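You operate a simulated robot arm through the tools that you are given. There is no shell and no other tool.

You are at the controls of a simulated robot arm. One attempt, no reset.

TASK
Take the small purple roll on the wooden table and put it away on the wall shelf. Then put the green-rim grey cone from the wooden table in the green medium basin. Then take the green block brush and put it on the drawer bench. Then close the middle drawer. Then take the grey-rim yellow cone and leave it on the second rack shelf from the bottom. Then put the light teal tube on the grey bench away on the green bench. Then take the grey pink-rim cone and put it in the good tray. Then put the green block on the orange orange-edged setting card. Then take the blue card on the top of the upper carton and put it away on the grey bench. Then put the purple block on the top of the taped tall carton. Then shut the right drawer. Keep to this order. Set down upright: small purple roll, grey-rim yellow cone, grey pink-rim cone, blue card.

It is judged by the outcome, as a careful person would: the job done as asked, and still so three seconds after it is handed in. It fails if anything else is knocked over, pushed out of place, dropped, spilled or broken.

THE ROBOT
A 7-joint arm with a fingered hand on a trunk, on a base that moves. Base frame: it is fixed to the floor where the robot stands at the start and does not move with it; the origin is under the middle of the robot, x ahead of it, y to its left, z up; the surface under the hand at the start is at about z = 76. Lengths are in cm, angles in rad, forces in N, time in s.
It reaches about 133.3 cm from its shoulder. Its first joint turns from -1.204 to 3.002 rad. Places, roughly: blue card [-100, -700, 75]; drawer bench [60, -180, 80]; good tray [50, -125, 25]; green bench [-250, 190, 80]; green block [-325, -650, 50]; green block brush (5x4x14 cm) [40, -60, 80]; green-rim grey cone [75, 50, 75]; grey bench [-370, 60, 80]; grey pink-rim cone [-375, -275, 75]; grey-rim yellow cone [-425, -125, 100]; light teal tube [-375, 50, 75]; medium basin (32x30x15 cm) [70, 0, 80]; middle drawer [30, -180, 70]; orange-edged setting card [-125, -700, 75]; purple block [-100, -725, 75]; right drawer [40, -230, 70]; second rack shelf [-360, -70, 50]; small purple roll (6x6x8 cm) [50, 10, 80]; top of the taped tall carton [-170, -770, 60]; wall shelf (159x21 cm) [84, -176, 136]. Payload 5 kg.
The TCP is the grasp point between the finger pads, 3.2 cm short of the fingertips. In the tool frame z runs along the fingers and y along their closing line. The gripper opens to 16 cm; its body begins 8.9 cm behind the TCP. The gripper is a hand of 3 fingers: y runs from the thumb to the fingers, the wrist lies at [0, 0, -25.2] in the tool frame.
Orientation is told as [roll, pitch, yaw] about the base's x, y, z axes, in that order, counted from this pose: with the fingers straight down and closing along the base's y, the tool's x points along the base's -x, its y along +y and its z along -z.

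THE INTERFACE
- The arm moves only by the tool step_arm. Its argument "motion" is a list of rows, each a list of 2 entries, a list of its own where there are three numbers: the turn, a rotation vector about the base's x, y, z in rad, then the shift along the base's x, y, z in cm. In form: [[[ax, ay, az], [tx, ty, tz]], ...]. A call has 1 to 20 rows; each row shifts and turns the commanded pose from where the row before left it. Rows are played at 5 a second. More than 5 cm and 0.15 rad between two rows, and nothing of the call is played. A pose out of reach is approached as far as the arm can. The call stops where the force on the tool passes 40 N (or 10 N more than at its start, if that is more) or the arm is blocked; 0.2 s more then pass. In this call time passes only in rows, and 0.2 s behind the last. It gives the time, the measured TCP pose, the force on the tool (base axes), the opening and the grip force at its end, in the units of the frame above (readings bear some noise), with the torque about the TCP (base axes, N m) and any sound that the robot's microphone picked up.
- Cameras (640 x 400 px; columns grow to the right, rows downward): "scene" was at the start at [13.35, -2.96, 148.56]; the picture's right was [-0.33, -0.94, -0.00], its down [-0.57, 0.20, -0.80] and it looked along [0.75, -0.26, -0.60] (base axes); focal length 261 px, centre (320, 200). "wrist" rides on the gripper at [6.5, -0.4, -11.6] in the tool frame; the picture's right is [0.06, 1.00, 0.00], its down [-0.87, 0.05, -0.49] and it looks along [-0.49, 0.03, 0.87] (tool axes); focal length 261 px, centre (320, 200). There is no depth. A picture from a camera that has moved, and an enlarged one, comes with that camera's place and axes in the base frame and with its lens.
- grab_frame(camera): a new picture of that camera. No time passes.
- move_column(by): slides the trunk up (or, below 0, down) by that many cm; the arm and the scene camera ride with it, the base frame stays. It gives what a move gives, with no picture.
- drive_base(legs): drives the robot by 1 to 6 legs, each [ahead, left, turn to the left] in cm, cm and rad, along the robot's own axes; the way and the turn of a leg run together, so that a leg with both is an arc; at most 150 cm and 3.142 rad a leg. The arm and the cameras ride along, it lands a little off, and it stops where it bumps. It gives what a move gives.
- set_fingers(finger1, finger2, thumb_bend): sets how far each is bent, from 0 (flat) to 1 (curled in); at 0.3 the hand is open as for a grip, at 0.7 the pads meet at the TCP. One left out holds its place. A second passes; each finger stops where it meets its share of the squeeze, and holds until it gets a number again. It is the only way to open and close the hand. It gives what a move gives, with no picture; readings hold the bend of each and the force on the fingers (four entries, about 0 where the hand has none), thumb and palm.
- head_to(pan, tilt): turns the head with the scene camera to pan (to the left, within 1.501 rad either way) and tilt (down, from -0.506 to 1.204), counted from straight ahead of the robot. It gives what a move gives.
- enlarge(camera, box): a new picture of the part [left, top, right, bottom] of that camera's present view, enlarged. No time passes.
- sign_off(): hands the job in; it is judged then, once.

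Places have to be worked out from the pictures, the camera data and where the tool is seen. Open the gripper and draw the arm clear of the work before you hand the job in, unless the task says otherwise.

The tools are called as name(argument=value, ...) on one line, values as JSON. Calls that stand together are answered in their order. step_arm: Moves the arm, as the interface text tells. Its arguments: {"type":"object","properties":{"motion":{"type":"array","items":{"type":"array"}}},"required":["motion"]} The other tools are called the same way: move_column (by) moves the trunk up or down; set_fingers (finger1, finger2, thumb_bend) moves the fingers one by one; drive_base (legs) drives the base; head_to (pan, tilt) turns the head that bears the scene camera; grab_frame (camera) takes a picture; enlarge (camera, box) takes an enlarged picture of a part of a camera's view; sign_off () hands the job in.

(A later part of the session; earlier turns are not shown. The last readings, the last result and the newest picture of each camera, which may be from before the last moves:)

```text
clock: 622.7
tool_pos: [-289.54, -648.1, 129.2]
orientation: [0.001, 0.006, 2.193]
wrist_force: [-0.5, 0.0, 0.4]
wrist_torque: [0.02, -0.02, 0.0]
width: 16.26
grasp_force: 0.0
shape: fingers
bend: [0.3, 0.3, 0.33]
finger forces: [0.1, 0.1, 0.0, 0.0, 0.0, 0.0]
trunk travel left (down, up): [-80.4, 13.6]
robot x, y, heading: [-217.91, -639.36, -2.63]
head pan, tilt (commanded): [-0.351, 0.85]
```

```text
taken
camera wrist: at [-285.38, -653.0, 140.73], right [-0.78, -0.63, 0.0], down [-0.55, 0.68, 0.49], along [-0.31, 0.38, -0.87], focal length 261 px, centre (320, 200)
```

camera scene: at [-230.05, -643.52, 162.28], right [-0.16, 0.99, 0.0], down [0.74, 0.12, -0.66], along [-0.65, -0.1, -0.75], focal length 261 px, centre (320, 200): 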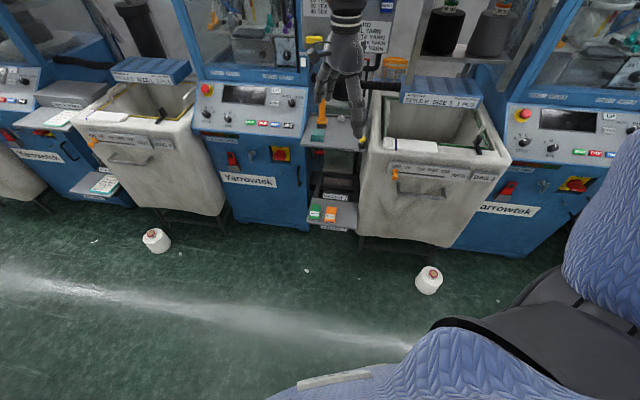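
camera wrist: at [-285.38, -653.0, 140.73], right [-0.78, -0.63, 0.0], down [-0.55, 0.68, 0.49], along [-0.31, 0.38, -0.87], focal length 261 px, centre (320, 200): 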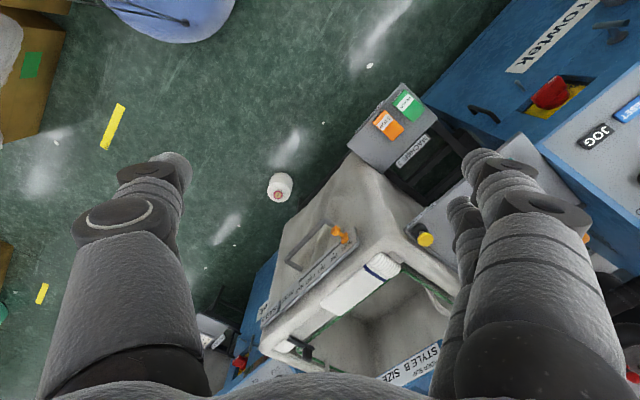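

Both moves were blocked: the turn (likely my elbow against machine parts) and then the base against something on the left. I check both sides before doing anything else.

head_to(pan=1.3, tilt=0.7)

grab_frame(camera="scene")

head_to(pan=-1.1, tilt=0.1)

grab_frame(camera="scene")

```text
clock: 624.4
tool_pos: [-289.49, -648.11, 129.3]
orientation: [0.002, 0.008, 2.193]
wrist_force: [0.1, 0.8, 0.1]
wrist_torque: [0.02, 0.01, -0.02]
width: 16.25
grasp_force: 0.0
shape: fingers
bend: [0.3, 0.3, 0.33]
finger forces: [0.0, 0.1, 0.0, 0.0, 0.0, 0.1]
trunk travel left (down, up): [-80.4, 13.6]
robot x, y, heading: [-217.88, -639.91, -2.63]
head pan, tilt (commanded): [1.3, 0.7]
```

```text
taken
camera scene: at [-220.31, -650.53, 163.51], right [-0.97, -0.24, 0.0], down [-0.15, 0.63, -0.77], along [0.18, -0.74, -0.64], focal length 261 px, centre (320, 200)
```

scene: 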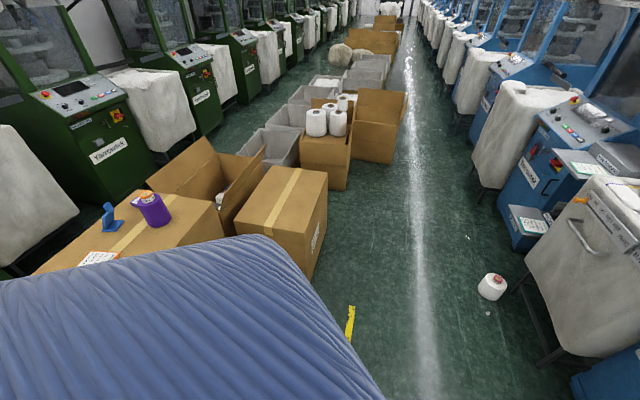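

```text
clock: 626.6
tool_pos: [-289.67, -648.13, 129.18]
orientation: [0.003, 0.007, 2.191]
wrist_force: [0.3, -0.5, 1.0]
wrist_torque: [0.01, 0.0, 0.0]
width: 16.24
grasp_force: 0.1
shape: fingers
bend: [0.3, 0.3, 0.33]
finger forces: [0.0, 0.0, 0.1, 0.0, 0.0, 0.0]
trunk travel left (down, up): [-80.4, 13.6]
robot x, y, heading: [-218.17, -639.79, -2.63]
head pan, tilt (commanded): [-1.1, 0.099]
```

```text
taken
camera scene: at [-229.99, -637.17, 168.99], right [0.55, 0.83, 0.0], down [0.08, -0.06, -0.99], along [-0.83, 0.55, -0.1], focal length 261 px, centre (320, 200)
```

scene: 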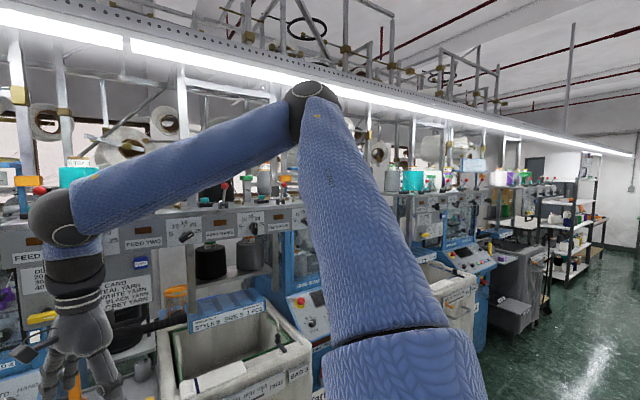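

I see the fluorescent light rail above — my raised elbow probably touched it. Nothing seems disturbed. I lower the trunk 20 cm so the elbow stays well below it, ease away from the cartons, then finish the turn.

move_column(by=-20)

drive_base(legs=[[9, -5, 0]])

drive_base(legs=[[0, 0, -0.25]])

head_to(pan=-1.1, tilt=0.1)

grab_frame(camera="scene")

```text
clock: 628.8
tool_pos: [-289.5, -648.04, 109.3]
orientation: [0.002, 0.007, 2.192]
wrist_force: [0.4, 0.0, 0.2]
wrist_torque: [-0.01, 0.01, 0.03]
width: 16.23
grasp_force: 0.1
shape: fingers
bend: [0.3, 0.3, 0.33]
finger forces: [0.0, 0.0, 0.0, 0.0, 0.0, 0.1]
trunk travel left (down, up): [-60.4, 33.6]
robot x, y, heading: [-218.12, -639.91, -2.626]
head pan, tilt (commanded): [-1.1, 0.099]
```

```text
clock: 630.0
tool_pos: [-300.01, -648.32, 109.02]
orientation: [0.001, 0.006, 2.192]
wrist_force: [0.1, -0.3, 0.5]
wrist_torque: [0.03, -0.04, 0.01]
width: 16.23
grasp_force: 0.1
shape: fingers
bend: [0.3, 0.3, 0.33]
finger forces: [0.1, 0.1, 0.1, 0.1, 0.0, 0.0]
trunk travel left (down, up): [-60.4, 33.6]
robot x, y, heading: [-228.84, -639.93, -2.627]
head pan, tilt (commanded): [-1.1, 0.099]
```

```text
clock: 631.2
tool_pos: [-299.78, -630.19, 109.18]
orientation: [0.001, 0.007, 1.939]
wrist_force: [-0.4, 0.0, 0.1]
wrist_torque: [-0.03, 0.03, -0.01]
width: 16.24
grasp_force: 0.1
shape: fingers
bend: [0.3, 0.3, 0.33]
finger forces: [0.0, 0.0, 0.0, 0.1, 0.0, 0.1]
trunk travel left (down, up): [-60.4, 33.6]
robot x, y, heading: [-228.53, -640.17, -2.882]
head pan, tilt (commanded): [-1.1, 0.099]
```

```text
clock: 631.8
tool_pos: [-299.83, -630.23, 109.19]
orientation: [0.001, 0.007, 1.94]
wrist_force: [0.3, 0.4, -0.9]
wrist_torque: [-0.01, 0.01, 0.03]
width: 16.25
grasp_force: 0.1
shape: fingers
bend: [0.3, 0.3, 0.33]
finger forces: [0.0, 0.0, 0.0, 0.1, 0.0, 0.0]
trunk travel left (down, up): [-60.4, 33.6]
robot x, y, heading: [-228.5, -640.19, -2.885]
head pan, tilt (commanded): [-1.1, 0.099]
```

```text
taken
camera scene: at [-239.41, -634.48, 148.99], right [0.75, 0.67, 0.0], down [0.07, -0.07, -0.99], along [-0.66, 0.74, -0.1], focal length 261 px, centre (320, 200)
```

scene: 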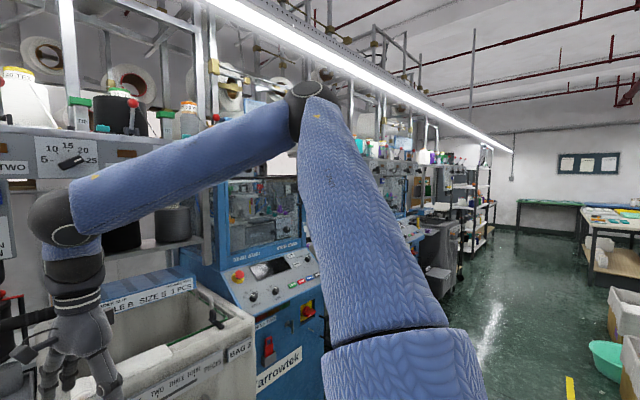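

drive_base(legs=[[0, 0, -0.255]])

drive_base(legs=[[10, 0, 0], [0, 50, 0]])

head_to(pan=-0.4, tilt=0.8)

grab_frame(camera="scene")

grab_frame(camera="wrist")

```text
clock: 633.1
tool_pos: [-294.86, -612.43, 109.29]
orientation: [0.003, 0.005, 1.683]
wrist_force: [0.3, 0.2, -0.2]
wrist_torque: [-0.03, 0.06, -0.01]
width: 16.25
grasp_force: 0.1
shape: fingers
bend: [0.3, 0.3, 0.33]
finger forces: [0.1, 0.0, 0.0, 0.1, 0.0, 0.1]
trunk travel left (down, up): [-60.4, 33.6]
robot x, y, heading: [-228.44, -640.3, -3.137]
head pan, tilt (commanded): [-1.1, 0.099]
```

```text
clock: 636.7
tool_pos: [-304.87, -662.05, 109.24]
orientation: [0.001, 0.005, 1.689]
wrist_force: [0.4, -0.6, 0.8]
wrist_torque: [0.01, 0.01, 0.02]
width: 16.23
grasp_force: 0.0
shape: fingers
bend: [0.3, 0.3, 0.33]
finger forces: [0.1, 0.1, 0.0, 0.1, 0.1, 0.0]
trunk travel left (down, up): [-60.4, 33.6]
robot x, y, heading: [-238.5, -689.28, -3.129]
head pan, tilt (commanded): [-1.1, 0.099]
```

```text
clock: 637.8
tool_pos: [-304.95, -661.94, 109.29]
orientation: [0.001, 0.008, 1.69]
wrist_force: [0.1, -0.1, 0.0]
wrist_torque: [-0.04, 0.0, 0.0]
width: 16.23
grasp_force: 0.1
shape: fingers
bend: [0.3, 0.3, 0.33]
finger forces: [0.0, 0.0, 0.1, 0.0, 0.0, 0.0]
trunk travel left (down, up): [-60.4, 33.6]
robot x, y, heading: [-238.09, -689.41, -3.132]
head pan, tilt (commanded): [-0.4, 0.799]
```

```text
taken
camera scene: at [-250.55, -686.12, 142.69], right [0.38, 0.92, 0.0], down [0.66, -0.27, -0.7], along [-0.64, 0.27, -0.72], focal length 261 px, centre (320, 200)
```

scene: 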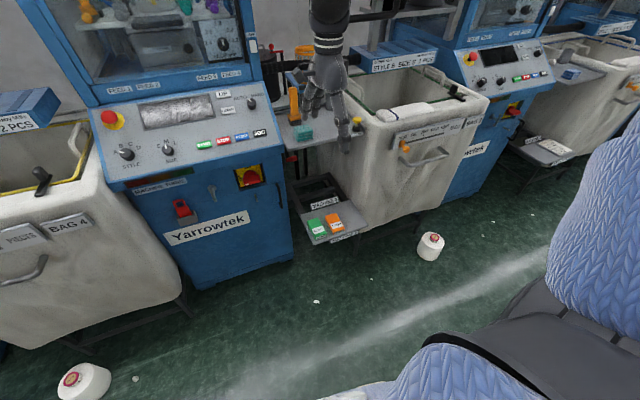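

```text
taken
camera wrist: at [-303.55, -668.23, 120.71], right [-0.98, -0.18, 0.0], down [-0.16, 0.86, 0.49], along [-0.09, 0.48, -0.87], focal length 261 px, centre (320, 200)
```

wrist: 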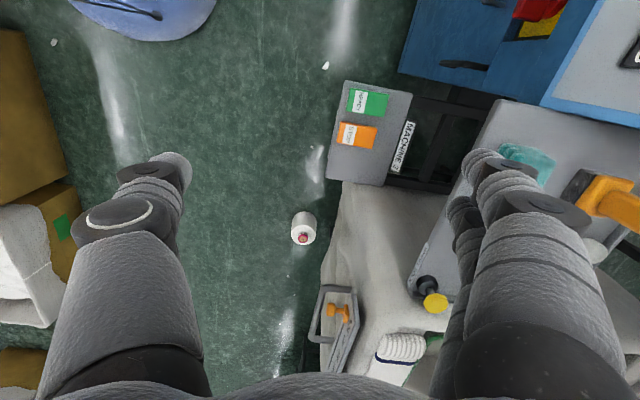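

I zoom the wrist view to determine the block's exact pose.

enlarge(camera="wrist", box=[310, 60, 440, 200])

```text
2.86 times, centred on (375, 130) of wrist
camera zoom: at [-303.55, -668.23, 120.71], right [-0.98, -0.18, 0.0], down [-0.16, 0.86, 0.49], along [-0.09, 0.48, -0.87], focal length 745 px, centre (163, 400)
```

zoom: 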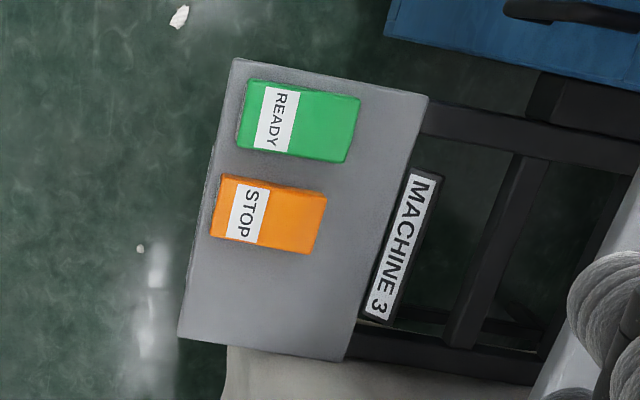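

The block is at [-317.1, -660.05], 10×5.5 cm, long side along x, top z≈52. I'll descend in front of the shelf first (clear of the control panel), then move in over the block.

set_fingers(finger1=0.38, finger2=0.38, thumb_bend=0.38)

step_arm(motion=[[[0, 0, -0.12], [1, 1.9, 0]]])

move_column(by=-40)

move_column(by=-11)

grab_frame(camera="wrist")

grab_frame(camera="scene")

```text
clock: 638.8
tool_pos: [-304.76, -661.92, 109.23]
orientation: [0.002, 0.007, 1.689]
wrist_force: [0.4, -0.1, 0.3]
wrist_torque: [0.0, 0.02, 0.01]
width: 13.7
grasp_force: 0.0
shape: fingers
bend: [0.38, 0.38, 0.38]
finger forces: [0.2, 0.0, 0.0, 0.1, 0.0, 0.0]
trunk travel left (down, up): [-60.4, 33.6]
robot x, y, heading: [-238.28, -689.25, -3.13]
head pan, tilt (commanded): [-0.4, 0.799]
```

```text
clock: 639.2
tool_pos: [-303.71, -659.99, 109.2]
orientation: [0.002, 0.007, 1.568]
wrist_force: [0.5, 0.9, 1.1]
wrist_torque: [-0.03, -0.01, -0.01]
width: 13.69
grasp_force: 0.1
shape: fingers
bend: [0.38, 0.38, 0.38]
finger forces: [0.0, 0.0, 0.0, 0.0, 0.0, 0.0]
trunk travel left (down, up): [-60.4, 33.6]
robot x, y, heading: [-238.48, -688.87, -3.137]
head pan, tilt (commanded): [-0.4, 0.799]
```

```text
clock: 643.0
tool_pos: [-303.83, -659.98, 69.26]
orientation: [0.001, 0.007, 1.568]
wrist_force: [0.3, 0.1, 0.3]
wrist_torque: [-0.01, 0.0, 0.02]
width: 13.73
grasp_force: 0.0
shape: fingers
bend: [0.38, 0.38, 0.38]
finger forces: [0.0, 0.1, 0.0, 0.0, 0.0, 0.0]
trunk travel left (down, up): [-20.4, 73.6]
robot x, y, heading: [-238.23, -688.94, -3.134]
head pan, tilt (commanded): [-0.4, 0.799]
```

```text
clock: 644.5
tool_pos: [-303.75, -660.07, 58.31]
orientation: [0.003, 0.008, 1.57]
wrist_force: [-0.1, -0.4, 0.5]
wrist_torque: [-0.01, -0.01, -0.02]
width: 13.72
grasp_force: 0.0
shape: fingers
bend: [0.38, 0.38, 0.38]
finger forces: [0.1, 0.0, 0.0, 0.0, 0.0, 0.0]
trunk travel left (down, up): [-9.4, 84.6]
robot x, y, heading: [-237.85, -689.52, -3.138]
head pan, tilt (commanded): [-0.4, 0.799]
```

```text
taken
camera wrist: at [-303.3, -666.41, 69.77], right [-1.0, -0.06, 0.0], down [-0.05, 0.87, 0.49], along [-0.03, 0.48, -0.87], focal length 261 px, centre (320, 200)
```

wrist: 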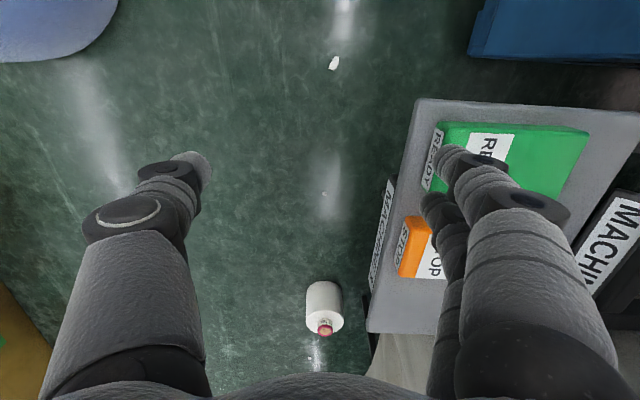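

```text
taken
camera scene: at [-250.53, -686.16, 91.7], right [0.38, 0.92, 0.0], down [0.66, -0.27, -0.7], along [-0.64, 0.27, -0.72], focal length 261 px, centre (320, 200)
```

scene: 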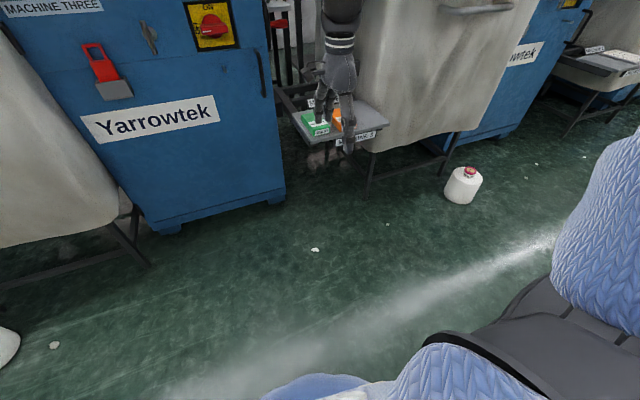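

Aligned in y. I move in over the block at this height.

step_arm(motion=[[[0, 0, 0], [-4.5, 0, 0.2]], [[0, 0, 0], [-4.5, 0, 0]], [[0, 0, 0], [-4.4, 0, 0]]])

grab_frame(camera="wrist")

enlarge(camera="scene", box=[260, 0, 420, 180])

```text
clock: 645.3
tool_pos: [-317.23, -659.74, 58.3]
orientation: [0.002, 0.008, 1.569]
wrist_force: [0.2, 0.1, 0.4]
wrist_torque: [-0.03, 0.02, 0.02]
width: 13.69
grasp_force: 0.1
shape: fingers
bend: [0.38, 0.38, 0.38]
finger forces: [0.0, 0.0, 0.0, 0.1, 0.0, 0.0]
trunk travel left (down, up): [-9.4, 84.6]
robot x, y, heading: [-238.18, -689.26, -3.136]
head pan, tilt (commanded): [-0.4, 0.799]
```

```text
taken
camera wrist: at [-316.61, -666.22, 69.91], right [-1.0, -0.06, 0.0], down [-0.05, 0.87, 0.49], along [-0.03, 0.48, -0.87], focal length 261 px, centre (320, 200)
```

wrist: 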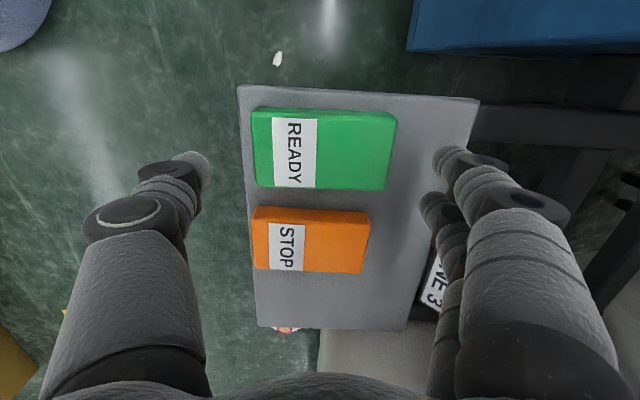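

```text
2.22 times, centred on (340, 90) of scene
camera zoom: at [-250.5, -686.13, 91.68], right [0.38, 0.92, 0.0], down [0.66, -0.27, -0.7], along [-0.64, 0.27, -0.72], focal length 579 px, centre (276, 444)
```

zoom: 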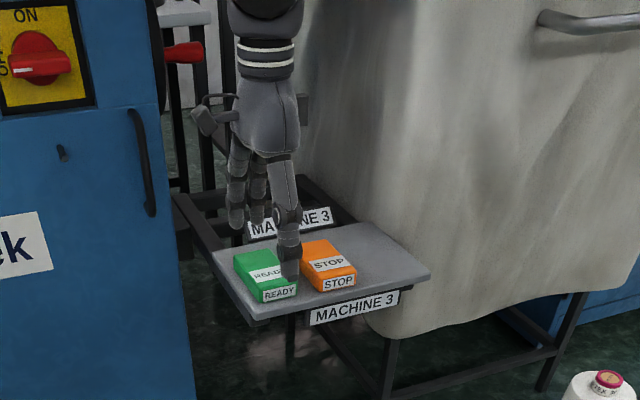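

Centred over the green block. I lower to grasp height and close along its length.

step_arm(motion=[[[0, 0, 0], [0, -0.5, -2.2]], [[0, 0, 0], [0, 0, -1.6]], [[0, 0, 0], [0, 0, -0.7]]])

grab_frame(camera="wrist")

enlarge(camera="scene", box=[290, 50, 400, 160])

```text
clock: 646.1
tool_pos: [-317.1, -660.47, 53.91]
orientation: [0.0, 0.007, 1.569]
wrist_force: [-1.0, -0.8, 0.1]
wrist_torque: [0.01, 0.0, 0.03]
width: 13.71
grasp_force: 0.0
shape: fingers
bend: [0.38, 0.38, 0.38]
finger forces: [0.0, 0.0, 0.0, 0.0, 0.0, 0.1]
trunk travel left (down, up): [-9.4, 84.6]
robot x, y, heading: [-238.06, -688.92, -3.137]
head pan, tilt (commanded): [-0.4, 0.799]
```

```text
taken
camera wrist: at [-316.67, -666.9, 65.35], right [-1.0, -0.06, 0.0], down [-0.05, 0.87, 0.49], along [-0.03, 0.48, -0.87], focal length 261 px, centre (320, 200)
```

wrist: 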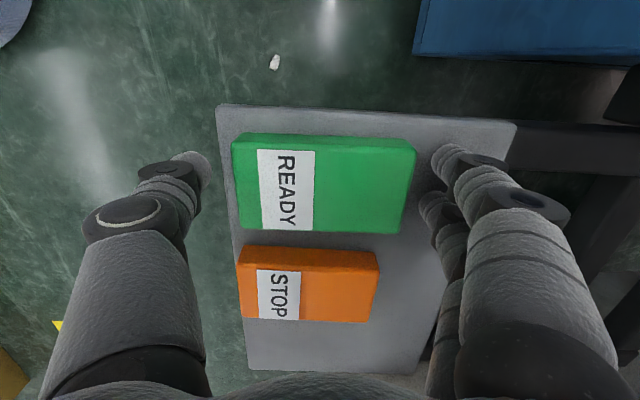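

```text
3.64 times, centred on (345, 105) of scene
camera zoom: at [-250.55, -686.15, 91.68], right [0.38, 0.92, 0.0], down [0.66, -0.27, -0.7], along [-0.64, 0.27, -0.72], focal length 948 px, centre (229, 546)
```

zoom: 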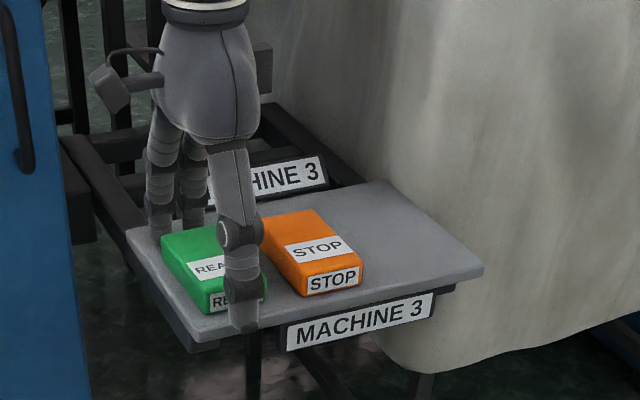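

Thumb in front, fingers behind the block. I close.

set_fingers(finger1=0.62, finger2=0.62, thumb_bend=0.62)

grab_frame(camera="wrist")

step_arm(motion=[[[0, 0, 0], [0, 0, 1]], [[0, 0, 0], [0, 0, 2]], [[0, 0, 0], [0, 0, 2]]])

grab_frame(camera="wrist")

```text
clock: 647.1
tool_pos: [-317.12, -660.59, 53.87]
orientation: [0.003, 0.008, 1.569]
wrist_force: [1.3, -0.5, 6.5]
wrist_torque: [0.05, 0.37, 0.04]
width: 10.23
grasp_force: 31.4
shape: fingers
bend: [0.46, 0.47, 0.53]
finger forces: [16.4, 18.5, 0.0, 0.0, 27.4, 0.0]
trunk travel left (down, up): [-9.4, 84.6]
robot x, y, heading: [-238.48, -689.1, -3.134]
head pan, tilt (commanded): [-0.4, 0.799]
```

```text
taken
camera wrist: at [-316.63, -666.92, 65.44], right [-1.0, -0.06, 0.0], down [-0.05, 0.87, 0.49], along [-0.03, 0.48, -0.87], focal length 261 px, centre (320, 200)
```

wrist: 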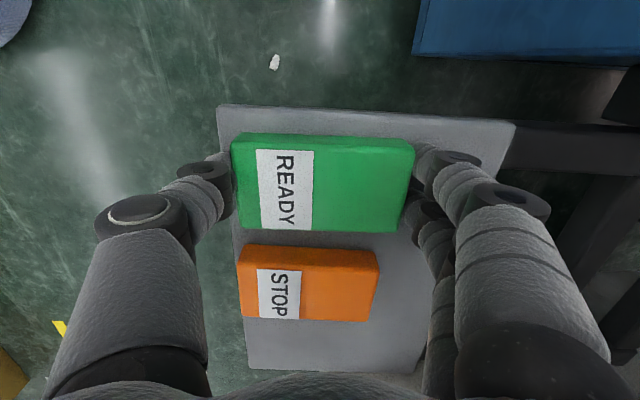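

```text
clock: 647.9
tool_pos: [-317.05, -660.54, 58.94]
orientation: [0.002, 0.008, 1.569]
wrist_force: [0.4, 0.6, -2.2]
wrist_torque: [0.0, 0.0, -0.03]
width: 10.2
grasp_force: 26.4
shape: fingers
bend: [0.46, 0.46, 0.54]
finger forces: [13.2, 13.2, 0.0, 0.0, 26.5, 0.1]
trunk travel left (down, up): [-9.4, 84.6]
robot x, y, heading: [-238.24, -688.94, -3.135]
head pan, tilt (commanded): [-0.4, 0.799]
```

```text
taken
camera wrist: at [-316.72, -666.81, 70.43], right [-1.0, -0.06, 0.0], down [-0.05, 0.87, 0.49], along [-0.03, 0.48, -0.87], focal length 261 px, centre (320, 200)
```

wrist: 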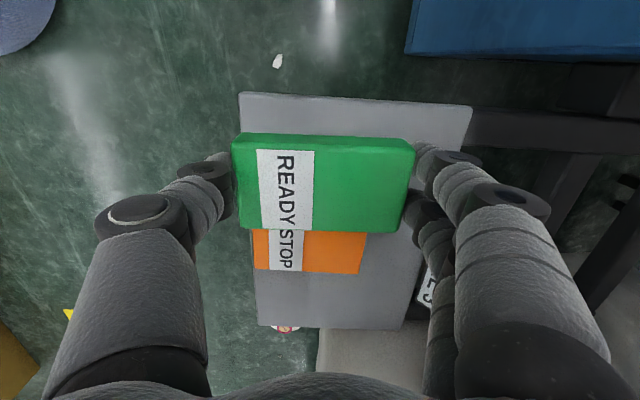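

The green block is in hand, the orange one untouched. I back out of the machine, raise, and turn to drive back up the aisle.

step_arm(motion=[[[0, 0, 0], [4, 0, 0.5]], [[0, 0, 0], [4, 0, 0.5]], [[0, 0, 0], [4, 0, 0.5]], [[0, 0, 0], [4, 0, 0.5]]])

move_column(by=40)

drive_base(legs=[[4, 0, 0], [0, 0, -0.8], [0, 0, -0.77]])

head_to(pan=-1.3, tilt=0.6)

grab_frame(camera="scene")

```text
clock: 648.9
tool_pos: [-301.39, -660.57, 60.88]
orientation: [0.001, 0.008, 1.569]
wrist_force: [-0.6, 0.4, -2.2]
wrist_torque: [0.04, -0.02, -0.01]
width: 10.2
grasp_force: 26.4
shape: fingers
bend: [0.46, 0.46, 0.54]
finger forces: [13.1, 13.1, 0.1, 0.0, 26.1, 0.0]
trunk travel left (down, up): [-9.4, 84.6]
robot x, y, heading: [-238.08, -689.39, -3.133]
head pan, tilt (commanded): [-0.4, 0.799]
```

```text
clock: 652.7
tool_pos: [-301.35, -660.53, 100.89]
orientation: [0.004, 0.007, 1.57]
wrist_force: [0.4, 0.9, -2.3]
wrist_torque: [0.0, 0.0, -0.04]
width: 10.18
grasp_force: 26.1
shape: fingers
bend: [0.46, 0.46, 0.54]
finger forces: [13.1, 13.1, 0.0, 0.0, 26.2, 0.0]
trunk travel left (down, up): [-49.4, 44.6]
robot x, y, heading: [-238.17, -689.11, -3.131]
head pan, tilt (commanded): [-0.4, 0.799]
```

```text
clock: 657.7
tool_pos: [-212.58, -626.44, 101.02]
orientation: [0.0, 0.007, -0.016]
wrist_force: [-0.1, -0.6, -1.8]
wrist_torque: [0.02, 0.01, 0.02]
width: 10.15
grasp_force: 25.3
shape: fingers
bend: [0.46, 0.46, 0.54]
finger forces: [12.5, 12.4, 0.0, 0.1, 25.0, 0.0]
trunk travel left (down, up): [-49.4, 44.6]
robot x, y, heading: [-242.22, -689.01, 1.56]
head pan, tilt (commanded): [-0.4, 0.799]
```

```text
clock: 658.9
tool_pos: [-212.67, -626.49, 100.88]
orientation: [0.002, 0.006, -0.016]
wrist_force: [0.0, 0.3, -0.4]
wrist_torque: [0.02, -0.01, -0.02]
width: 10.17
grasp_force: 25.3
shape: fingers
bend: [0.46, 0.46, 0.54]
finger forces: [12.6, 12.5, 0.1, 0.1, 25.0, 0.0]
trunk travel left (down, up): [-49.4, 44.6]
robot x, y, heading: [-242.02, -689.1, 1.56]
head pan, tilt (commanded): [-1.3, 0.6]
```

```text
taken
camera scene: at [-233.46, -681.9, 133.37], right [0.26, -0.97, 0.0], down [-0.55, -0.15, -0.82], along [0.8, 0.22, -0.57], focal length 261 px, centre (320, 200)
```

scene: 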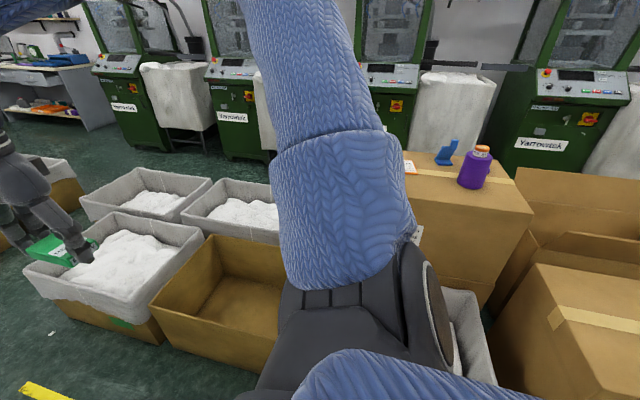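

I zoom at the upper carton top from here.

enlarge(camera="scene", box=[400, 130, 540, 220])

drive_base(legs=[[130, 6, 0], [140, 0, 0], [140, 0, 0]])

drive_base(legs=[[80, 0, 0]])

```text
4.44 times, centred on (470, 175) of scene
camera zoom: at [-233.46, -681.9, 133.37], right [0.26, -0.97, 0.0], down [-0.55, -0.15, -0.82], along [0.8, 0.22, -0.57], focal length 1159 px, centre (-347, 311)
```

zoom: 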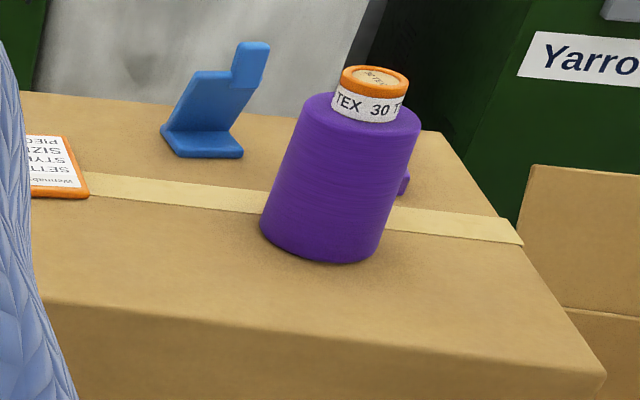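

```text
clock: 678.6
tool_pos: [-223.55, -214.95, 100.9]
orientation: [0.002, 0.007, 0.008]
wrist_force: [0.2, 0.9, -1.6]
wrist_torque: [-0.02, 0.01, 0.0]
width: 10.15
grasp_force: 24.8
shape: fingers
bend: [0.46, 0.46, 0.54]
finger forces: [12.6, 12.6, 0.1, 0.0, 25.0, 0.0]
trunk travel left (down, up): [-49.4, 44.6]
robot x, y, heading: [-251.72, -278.35, 1.589]
head pan, tilt (commanded): [-1.3, 0.6]
```

```text
clock: 682.9
tool_pos: [-223.6, -136.12, 100.9]
orientation: [0.0, 0.006, -0.005]
wrist_force: [-0.3, 0.0, -1.6]
wrist_torque: [-0.04, -0.01, 0.0]
width: 10.16
grasp_force: 24.9
shape: fingers
bend: [0.46, 0.46, 0.54]
finger forces: [12.6, 12.5, 0.0, 0.0, 25.0, 0.1]
trunk travel left (down, up): [-49.4, 44.6]
robot x, y, heading: [-252.34, -199.07, 1.569]
head pan, tilt (commanded): [-1.3, 0.6]
```

Now I know: the orange-edged setting card lies flat, the blue card stands. I turn to face +x and drive along the passage to the left aisle.

drive_base(legs=[[0, 0, -1.57], [100, 0, 0], [100, 0, 0]])

drive_base(legs=[[0, 0, -1.57], [140, 0, 0], [140, 0, 0]])

```text
clock: 696.7
tool_pos: [12.21, -221.31, 100.93]
orientation: [0.003, 0.008, -1.559]
wrist_force: [0.4, 0.1, -1.4]
wrist_torque: [0.02, 0.03, 0.0]
width: 10.12
grasp_force: 24.1
shape: fingers
bend: [0.46, 0.46, 0.54]
finger forces: [12.0, 11.9, 0.0, 0.0, 24.0, 0.0]
trunk travel left (down, up): [-49.4, 44.6]
robot x, y, heading: [-51.48, -193.53, 0.025]
head pan, tilt (commanded): [-1.3, 0.6]
```

```text
clock: 714.0
tool_pos: [-64.5, -534.65, 100.82]
orientation: [0.001, 0.006, -3.091]
wrist_force: [-0.3, -0.3, -0.5]
wrist_torque: [0.01, 0.0, 0.0]
width: 10.09
grasp_force: 23.0
shape: fingers
bend: [0.46, 0.46, 0.54]
finger forces: [11.5, 11.3, 0.0, 0.1, 22.8, 0.0]
trunk travel left (down, up): [-49.4, 44.6]
robot x, y, heading: [-39.1, -470.22, -1.512]
head pan, tilt (commanded): [-1.3, 0.6]
```

drive_base(legs=[[0, -11, -0.058], [140, 0, 0]])

head_to(pan=-0.7, tilt=0.7)

grab_frame(camera="scene")

```text
clock: 721.7
tool_pos: [-77.92, -672.94, 100.85]
orientation: [0.003, 0.006, 3.141]
wrist_force: [-0.3, 0.3, -1.1]
wrist_torque: [0.0, -0.02, 0.01]
width: 10.07
grasp_force: 22.7
shape: fingers
bend: [0.46, 0.46, 0.54]
finger forces: [11.5, 11.3, 0.0, 0.0, 22.8, 0.0]
trunk travel left (down, up): [-49.4, 44.6]
robot x, y, heading: [-49.53, -609.61, -1.56]
head pan, tilt (commanded): [-1.3, 0.6]
```

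```text
clock: 722.7
tool_pos: [-77.93, -672.88, 100.93]
orientation: [0.001, 0.008, 3.143]
wrist_force: [0.4, -0.4, -1.3]
wrist_torque: [-0.01, -0.01, 0.0]
width: 10.09
grasp_force: 22.3
shape: fingers
bend: [0.46, 0.46, 0.54]
finger forces: [11.5, 11.3, 0.1, 0.0, 22.8, 0.0]
trunk travel left (down, up): [-49.4, 44.6]
robot x, y, heading: [-49.03, -609.75, -1.559]
head pan, tilt (commanded): [-0.7, 0.7]
```

```text
taken
camera scene: at [-54.72, -621.33, 132.51], right [-0.77, 0.64, 0.0], down [0.41, 0.5, -0.76], along [-0.49, -0.59, -0.64], focal length 261 px, centre (320, 200)
```

scene: 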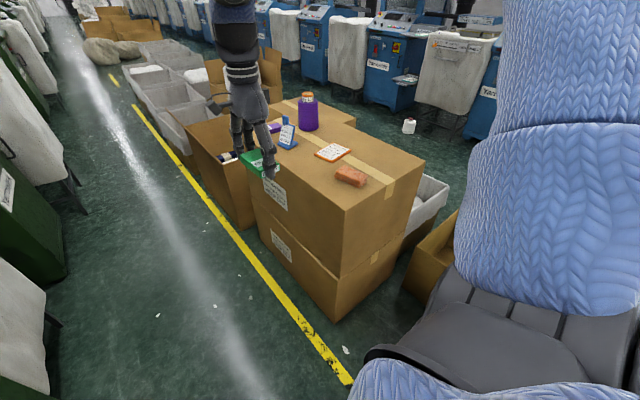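

enlarge(camera="scene", box=[230, 80, 430, 220])

```text
2.86 times, centred on (330, 150) of scene
camera zoom: at [-54.72, -621.33, 132.51], right [-0.77, 0.64, 0.0], down [0.41, 0.5, -0.76], along [-0.49, -0.59, -0.64], focal length 745 px, centre (291, 343)
```

zoom: 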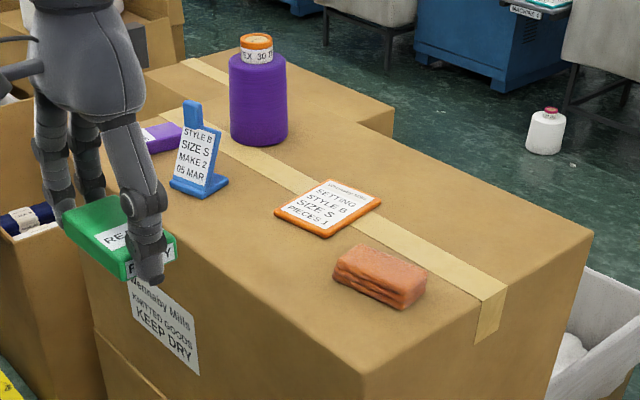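

Very clear view: the setting card is centred at about [-121.8, -693.2] (13.6×9.5 cm, long side along x), carton top z≈77. I raise the hand, turn to face the carton and slide alongside.

move_column(by=22)

drive_base(legs=[[30, 0, 0], [0, 0, -1.57]])

grab_frame(camera="wrist")

```text
clock: 725.0
tool_pos: [-77.87, -672.94, 122.9]
orientation: [0.003, 0.007, 3.142]
wrist_force: [0.2, -0.1, -0.6]
wrist_torque: [0.02, 0.0, 0.0]
width: 10.08
grasp_force: 23.2
shape: fingers
bend: [0.46, 0.46, 0.54]
finger forces: [11.4, 11.2, 0.0, 0.0, 22.8, 0.1]
trunk travel left (down, up): [-71.4, 22.6]
robot x, y, heading: [-49.35, -609.55, -1.565]
head pan, tilt (commanded): [-0.7, 0.7]
```

```text
clock: 731.0
tool_pos: [-111.27, -608.84, 122.99]
orientation: [0.002, 0.007, 1.533]
wrist_force: [-0.2, 0.0, -0.8]
wrist_torque: [-0.01, -0.02, -0.01]
width: 10.02
grasp_force: 22.2
shape: fingers
bend: [0.46, 0.46, 0.55]
finger forces: [10.9, 11.0, 0.0, 0.1, 21.8, 0.1]
trunk travel left (down, up): [-71.4, 22.6]
robot x, y, heading: [-49.1, -640.01, 3.112]
head pan, tilt (commanded): [-0.7, 0.7]
```

```text
taken
camera wrist: at [-110.95, -615.24, 134.4], right [-1.0, -0.02, 0.0], down [-0.02, 0.87, 0.49], along [-0.01, 0.49, -0.87], focal length 261 px, centre (320, 200)
```

wrist: 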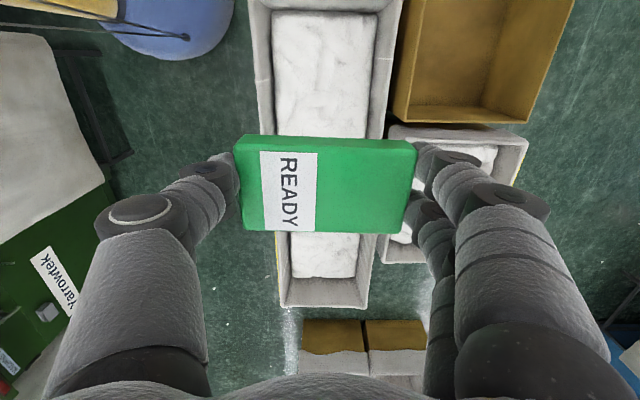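

drive_base(legs=[[0, 40, 0.03], [0, 40, 0]])

head_to(pan=-0.3, tilt=0.8)

grab_frame(camera="scene")

grab_frame(camera="wrist")

```text
clock: 735.6
tool_pos: [-112.88, -691.54, 122.94]
orientation: [0.0, 0.005, 1.557]
wrist_force: [0.1, -0.6, -1.0]
wrist_torque: [0.01, -0.01, -0.05]
width: 10.01
grasp_force: 21.8
shape: fingers
bend: [0.46, 0.46, 0.55]
finger forces: [10.9, 11.1, 0.0, 0.0, 21.9, 0.0]
trunk travel left (down, up): [-71.4, 22.6]
robot x, y, heading: [-50.1, -720.8, 3.137]
head pan, tilt (commanded): [-0.7, 0.7]
```

```text
clock: 736.5
tool_pos: [-112.95, -691.56, 122.83]
orientation: [0.001, 0.005, 1.557]
wrist_force: [-0.3, 1.0, -0.5]
wrist_torque: [-0.01, 0.0, -0.03]
width: 10.03
grasp_force: 21.9
shape: fingers
bend: [0.46, 0.46, 0.55]
finger forces: [11.0, 11.0, 0.0, 0.1, 21.9, 0.0]
trunk travel left (down, up): [-71.4, 22.6]
robot x, y, heading: [-50.44, -720.82, 3.142]
head pan, tilt (commanded): [-0.3, 0.799]
```

```text
taken
camera scene: at [-62.73, -718.48, 153.68], right [0.3, 0.95, 0.0], down [0.68, -0.22, -0.7], along [-0.66, 0.21, -0.72], focal length 261 px, centre (320, 200)
```

scene: 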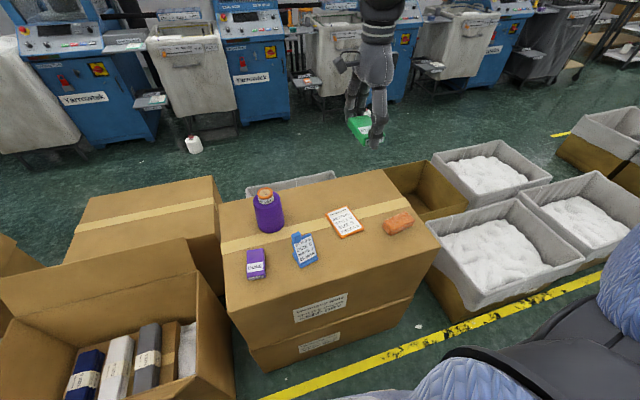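

```text
taken
camera wrist: at [-112.52, -697.94, 134.39], right [-1.0, -0.05, 0.0], down [-0.04, 0.87, 0.49], along [-0.03, 0.49, -0.87], focal length 261 px, centre (320, 200)
```

wrist: 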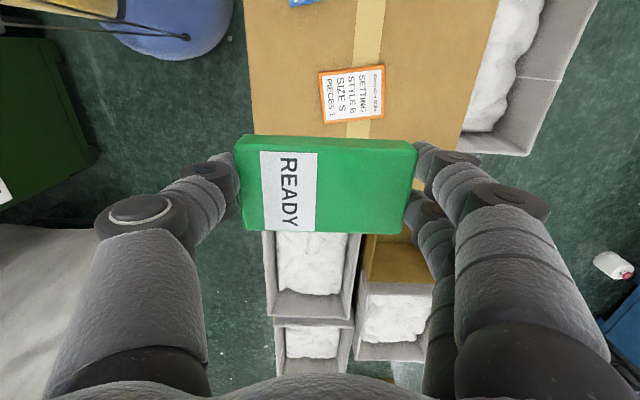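

The card is at about [-120, -690.6], turned ~0.13 rad. I align the block with it and lower.

step_arm(motion=[[[0, 0, 0.07], [-3.5, 0.5, 0]], [[0, 0, 0.06], [-3.4, 0.4, 0]]])

move_column(by=-28)

grab_frame(camera="wrist")

grab_frame(camera="scene")

```text
clock: 737.1
tool_pos: [-119.67, -690.63, 122.93]
orientation: [0.0, 0.007, 1.689]
wrist_force: [0.6, -0.4, -1.9]
wrist_torque: [0.0, -0.03, 0.02]
width: 10.05
grasp_force: 22.4
shape: fingers
bend: [0.46, 0.46, 0.55]
finger forces: [11.1, 11.1, 0.1, 0.0, 22.2, 0.0]
trunk travel left (down, up): [-71.4, 22.6]
robot x, y, heading: [-50.16, -720.94, 3.131]
head pan, tilt (commanded): [-0.3, 0.799]
```

```text
clock: 740.0
tool_pos: [-119.69, -690.72, 94.75]
orientation: [0.001, 0.006, 1.688]
wrist_force: [-0.1, -0.5, -1.0]
wrist_torque: [0.01, 0.03, -0.04]
width: 10.02
grasp_force: 21.9
shape: fingers
bend: [0.46, 0.46, 0.55]
finger forces: [11.1, 11.1, 0.1, 0.0, 22.2, 0.1]
trunk travel left (down, up): [-43.4, 50.6]
robot x, y, heading: [-50.17, -720.58, 3.136]
head pan, tilt (commanded): [-0.3, 0.799]
```

```text
taken
camera wrist: at [-118.47, -696.98, 106.32], right [-0.98, -0.18, 0.0], down [-0.15, 0.86, 0.49], along [-0.09, 0.48, -0.87], focal length 261 px, centre (320, 200)
```

wrist: 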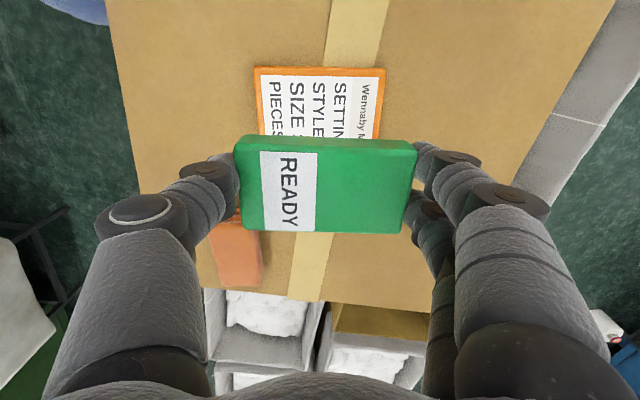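

```text
taken
camera scene: at [-62.71, -718.53, 125.69], right [0.3, 0.95, 0.0], down [0.68, -0.21, -0.7], along [-0.67, 0.21, -0.72], focal length 261 px, centre (320, 200)
```

scene: 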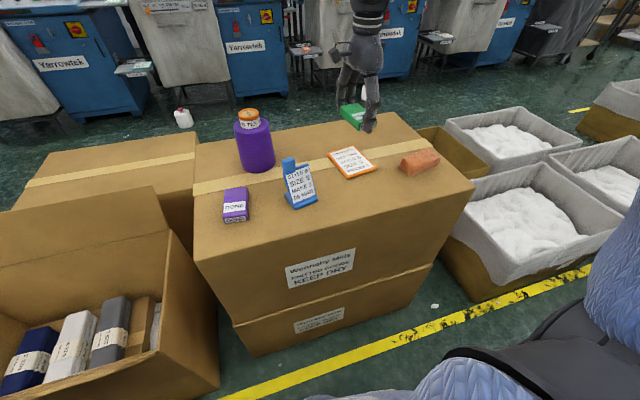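

The block is parallel and centred over the card. I nudge 0.4 cm and lower to contact.

step_arm(motion=[[[0, 0, 0], [0.2, -0.4, 0]]])

move_column(by=-10)

enlarge(camera="scene", box=[260, 60, 440, 200])

grab_frame(camera="wrist")

```text
clock: 740.4
tool_pos: [-119.54, -691.11, 94.83]
orientation: [0.002, 0.006, 1.685]
wrist_force: [-0.4, 0.2, -1.0]
wrist_torque: [-0.02, -0.03, 0.04]
width: 10.03
grasp_force: 22.4
shape: fingers
bend: [0.46, 0.46, 0.55]
finger forces: [11.2, 11.1, 0.0, 0.0, 22.2, 0.0]
trunk travel left (down, up): [-43.4, 50.6]
robot x, y, heading: [-50.43, -721.09, 3.14]
head pan, tilt (commanded): [-0.3, 0.799]
```

```text
clock: 741.7
tool_pos: [-119.49, -691.05, 84.81]
orientation: [0.002, 0.008, 1.688]
wrist_force: [1.0, -0.3, -1.1]
wrist_torque: [-0.01, 0.01, 0.04]
width: 10.01
grasp_force: 22.4
shape: fingers
bend: [0.46, 0.46, 0.55]
finger forces: [11.1, 11.1, 0.0, 0.0, 22.1, 0.1]
trunk travel left (down, up): [-33.4, 60.6]
robot x, y, heading: [-49.72, -720.7, 3.141]
head pan, tilt (commanded): [-0.3, 0.799]
```

```text
2.86 times, centred on (350, 130) of scene
camera zoom: at [-62.7, -718.54, 115.7], right [0.3, 0.95, 0.0], down [0.68, -0.21, -0.7], along [-0.67, 0.21, -0.72], focal length 745 px, centre (234, 400)
```

zoom: 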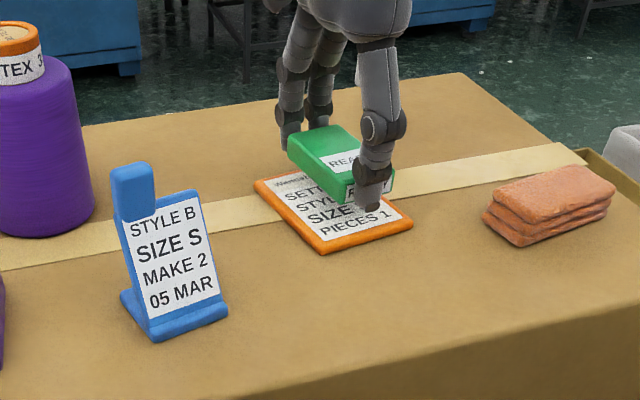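

```text
taken
camera wrist: at [-118.25, -697.38, 96.33], right [-0.98, -0.18, 0.0], down [-0.15, 0.86, 0.49], along [-0.09, 0.48, -0.87], focal length 261 px, centre (320, 200)
```

wrist: 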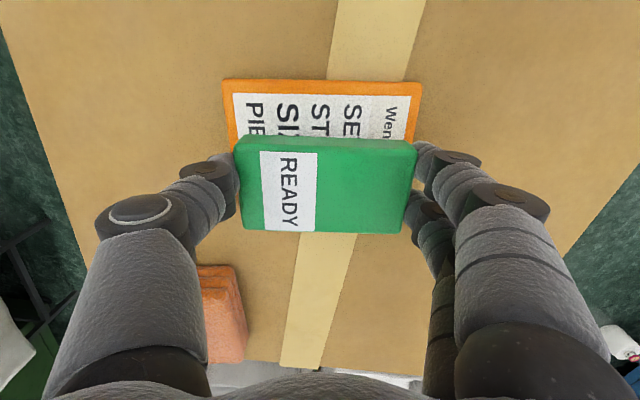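

Well centred. Final lowering to contact.

move_column(by=-2.0)

move_column(by=-0.6)

move_column(by=-0.5)

```text
clock: 742.4
tool_pos: [-119.56, -690.98, 82.75]
orientation: [0.001, 0.008, 1.688]
wrist_force: [-0.2, -0.8, -1.6]
wrist_torque: [-0.05, 0.03, 0.01]
width: 10.02
grasp_force: 22.5
shape: fingers
bend: [0.46, 0.46, 0.55]
finger forces: [11.1, 11.1, 0.0, 0.0, 22.1, 0.1]
trunk travel left (down, up): [-31.4, 62.6]
robot x, y, heading: [-50.06, -720.76, 3.14]
head pan, tilt (commanded): [-0.3, 0.799]
```

```text
clock: 742.9
tool_pos: [-119.49, -691.14, 82.52]
orientation: [0.006, 0.004, 1.687]
wrist_force: [-0.5, 3.7, 24.2]
wrist_torque: [0.03, 1.59, -0.21]
width: 10.01
grasp_force: 34.3
shape: fingers
bend: [0.46, 0.47, 0.55]
finger forces: [23.0, 23.6, 0.1, 0.0, 22.2, 0.0]
trunk travel left (down, up): [-30.8, 63.2]
robot x, y, heading: [-50.24, -721.15, 3.133]
head pan, tilt (commanded): [-0.3, 0.799]
```

```text
clock: 743.3
tool_pos: [-119.58, -691.1, 82.46]
orientation: [0.008, 0.005, 1.685]
wrist_force: [2.6, 1.8, 15.7]
wrist_torque: [0.15, 0.33, -0.13]
width: 10.02
grasp_force: 31.8
shape: fingers
bend: [0.47, 0.48, 0.55]
finger forces: [17.5, 18.3, 0.0, 0.0, 27.7, 0.0]
trunk travel left (down, up): [-30.7, 63.3]
robot x, y, heading: [-49.83, -720.84, 3.131]
head pan, tilt (commanded): [-0.3, 0.799]
stopped: the force on the tool passed its limit at 47 N (the readings are from after the stop); the commanded pose is now the measured one
```

The block rests on the card. I relieve, open moderately, and lift straight up.

move_column(by=0.4)

set_fingers(finger1=0.36, finger2=0.36, thumb_bend=0.42)

grab_frame(camera="wrist")

move_column(by=30)

grab_frame(camera="scene")

grab_frame(camera="wrist")

```text
clock: 743.8
tool_pos: [-119.63, -691.07, 82.57]
orientation: [0.006, 0.006, 1.687]
wrist_force: [-0.2, -0.6, -0.1]
wrist_torque: [0.02, 0.0, -0.02]
width: 10.01
grasp_force: 24.0
shape: fingers
bend: [0.47, 0.47, 0.55]
finger forces: [12.1, 11.9, 0.1, 0.1, 23.9, 0.1]
trunk travel left (down, up): [-31.1, 62.9]
robot x, y, heading: [-50.07, -721.06, 3.137]
head pan, tilt (commanded): [-0.3, 0.799]
```

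```text
clock: 744.8
tool_pos: [-119.51, -691.05, 82.68]
orientation: [0.007, 0.007, 1.685]
wrist_force: [0.0, 0.8, 0.1]
wrist_torque: [-0.02, -0.01, -0.01]
width: 13.17
grasp_force: 0.0
shape: fingers
bend: [0.36, 0.36, 0.42]
finger forces: [0.1, 0.0, 0.1, 0.0, 0.0, 0.1]
trunk travel left (down, up): [-31.1, 62.9]
robot x, y, heading: [-50.54, -720.81, 3.142]
head pan, tilt (commanded): [-0.3, 0.799]
```

```text
taken
camera wrist: at [-118.34, -697.36, 94.18], right [-0.98, -0.18, 0.01], down [-0.15, 0.86, 0.49], along [-0.09, 0.48, -0.87], focal length 261 px, centre (320, 200)
```

wrist: 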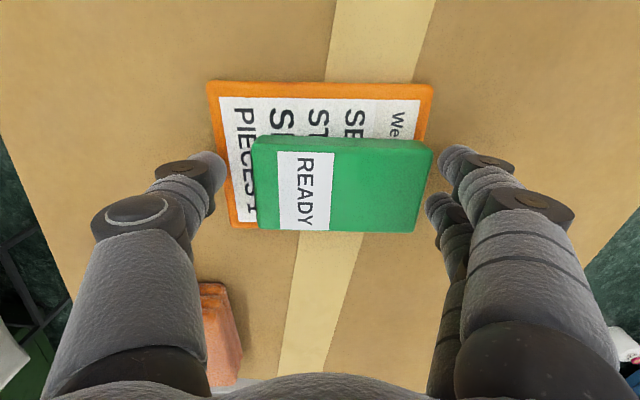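

```text
clock: 747.8
tool_pos: [-119.69, -690.98, 112.64]
orientation: [0.007, 0.006, 1.686]
wrist_force: [-0.7, 0.6, -0.1]
wrist_torque: [-0.02, 0.05, 0.02]
width: 13.16
grasp_force: 0.0
shape: fingers
bend: [0.36, 0.36, 0.42]
finger forces: [0.1, 0.0, 0.1, 0.1, 0.1, 0.1]
trunk travel left (down, up): [-61.1, 32.9]
robot x, y, heading: [-50.19, -720.71, 3.137]
head pan, tilt (commanded): [-0.3, 0.799]
```

```text
taken
camera scene: at [-62.72, -718.5, 143.33], right [0.3, 0.95, 0.0], down [0.68, -0.22, -0.7], along [-0.66, 0.21, -0.72], focal length 261 px, centre (320, 200)
```

scene: 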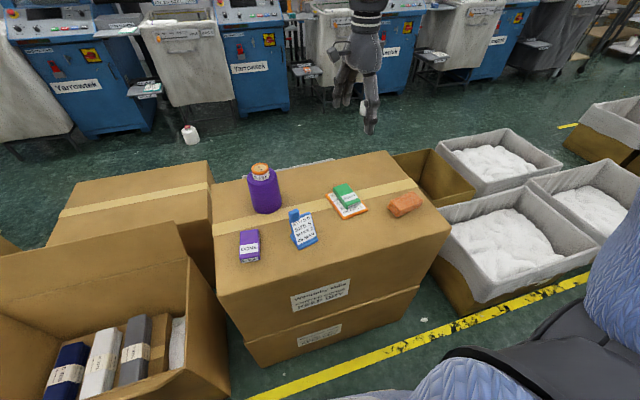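

```text
taken
camera wrist: at [-118.35, -697.34, 124.17], right [-0.98, -0.18, 0.01], down [-0.15, 0.86, 0.49], along [-0.09, 0.48, -0.87], focal length 261 px, centre (320, 200)
```

wrist: 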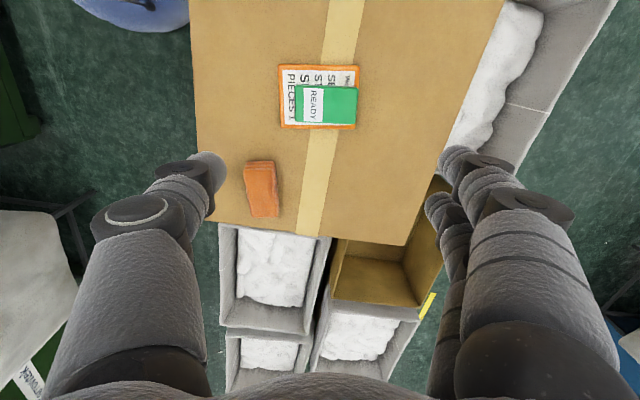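

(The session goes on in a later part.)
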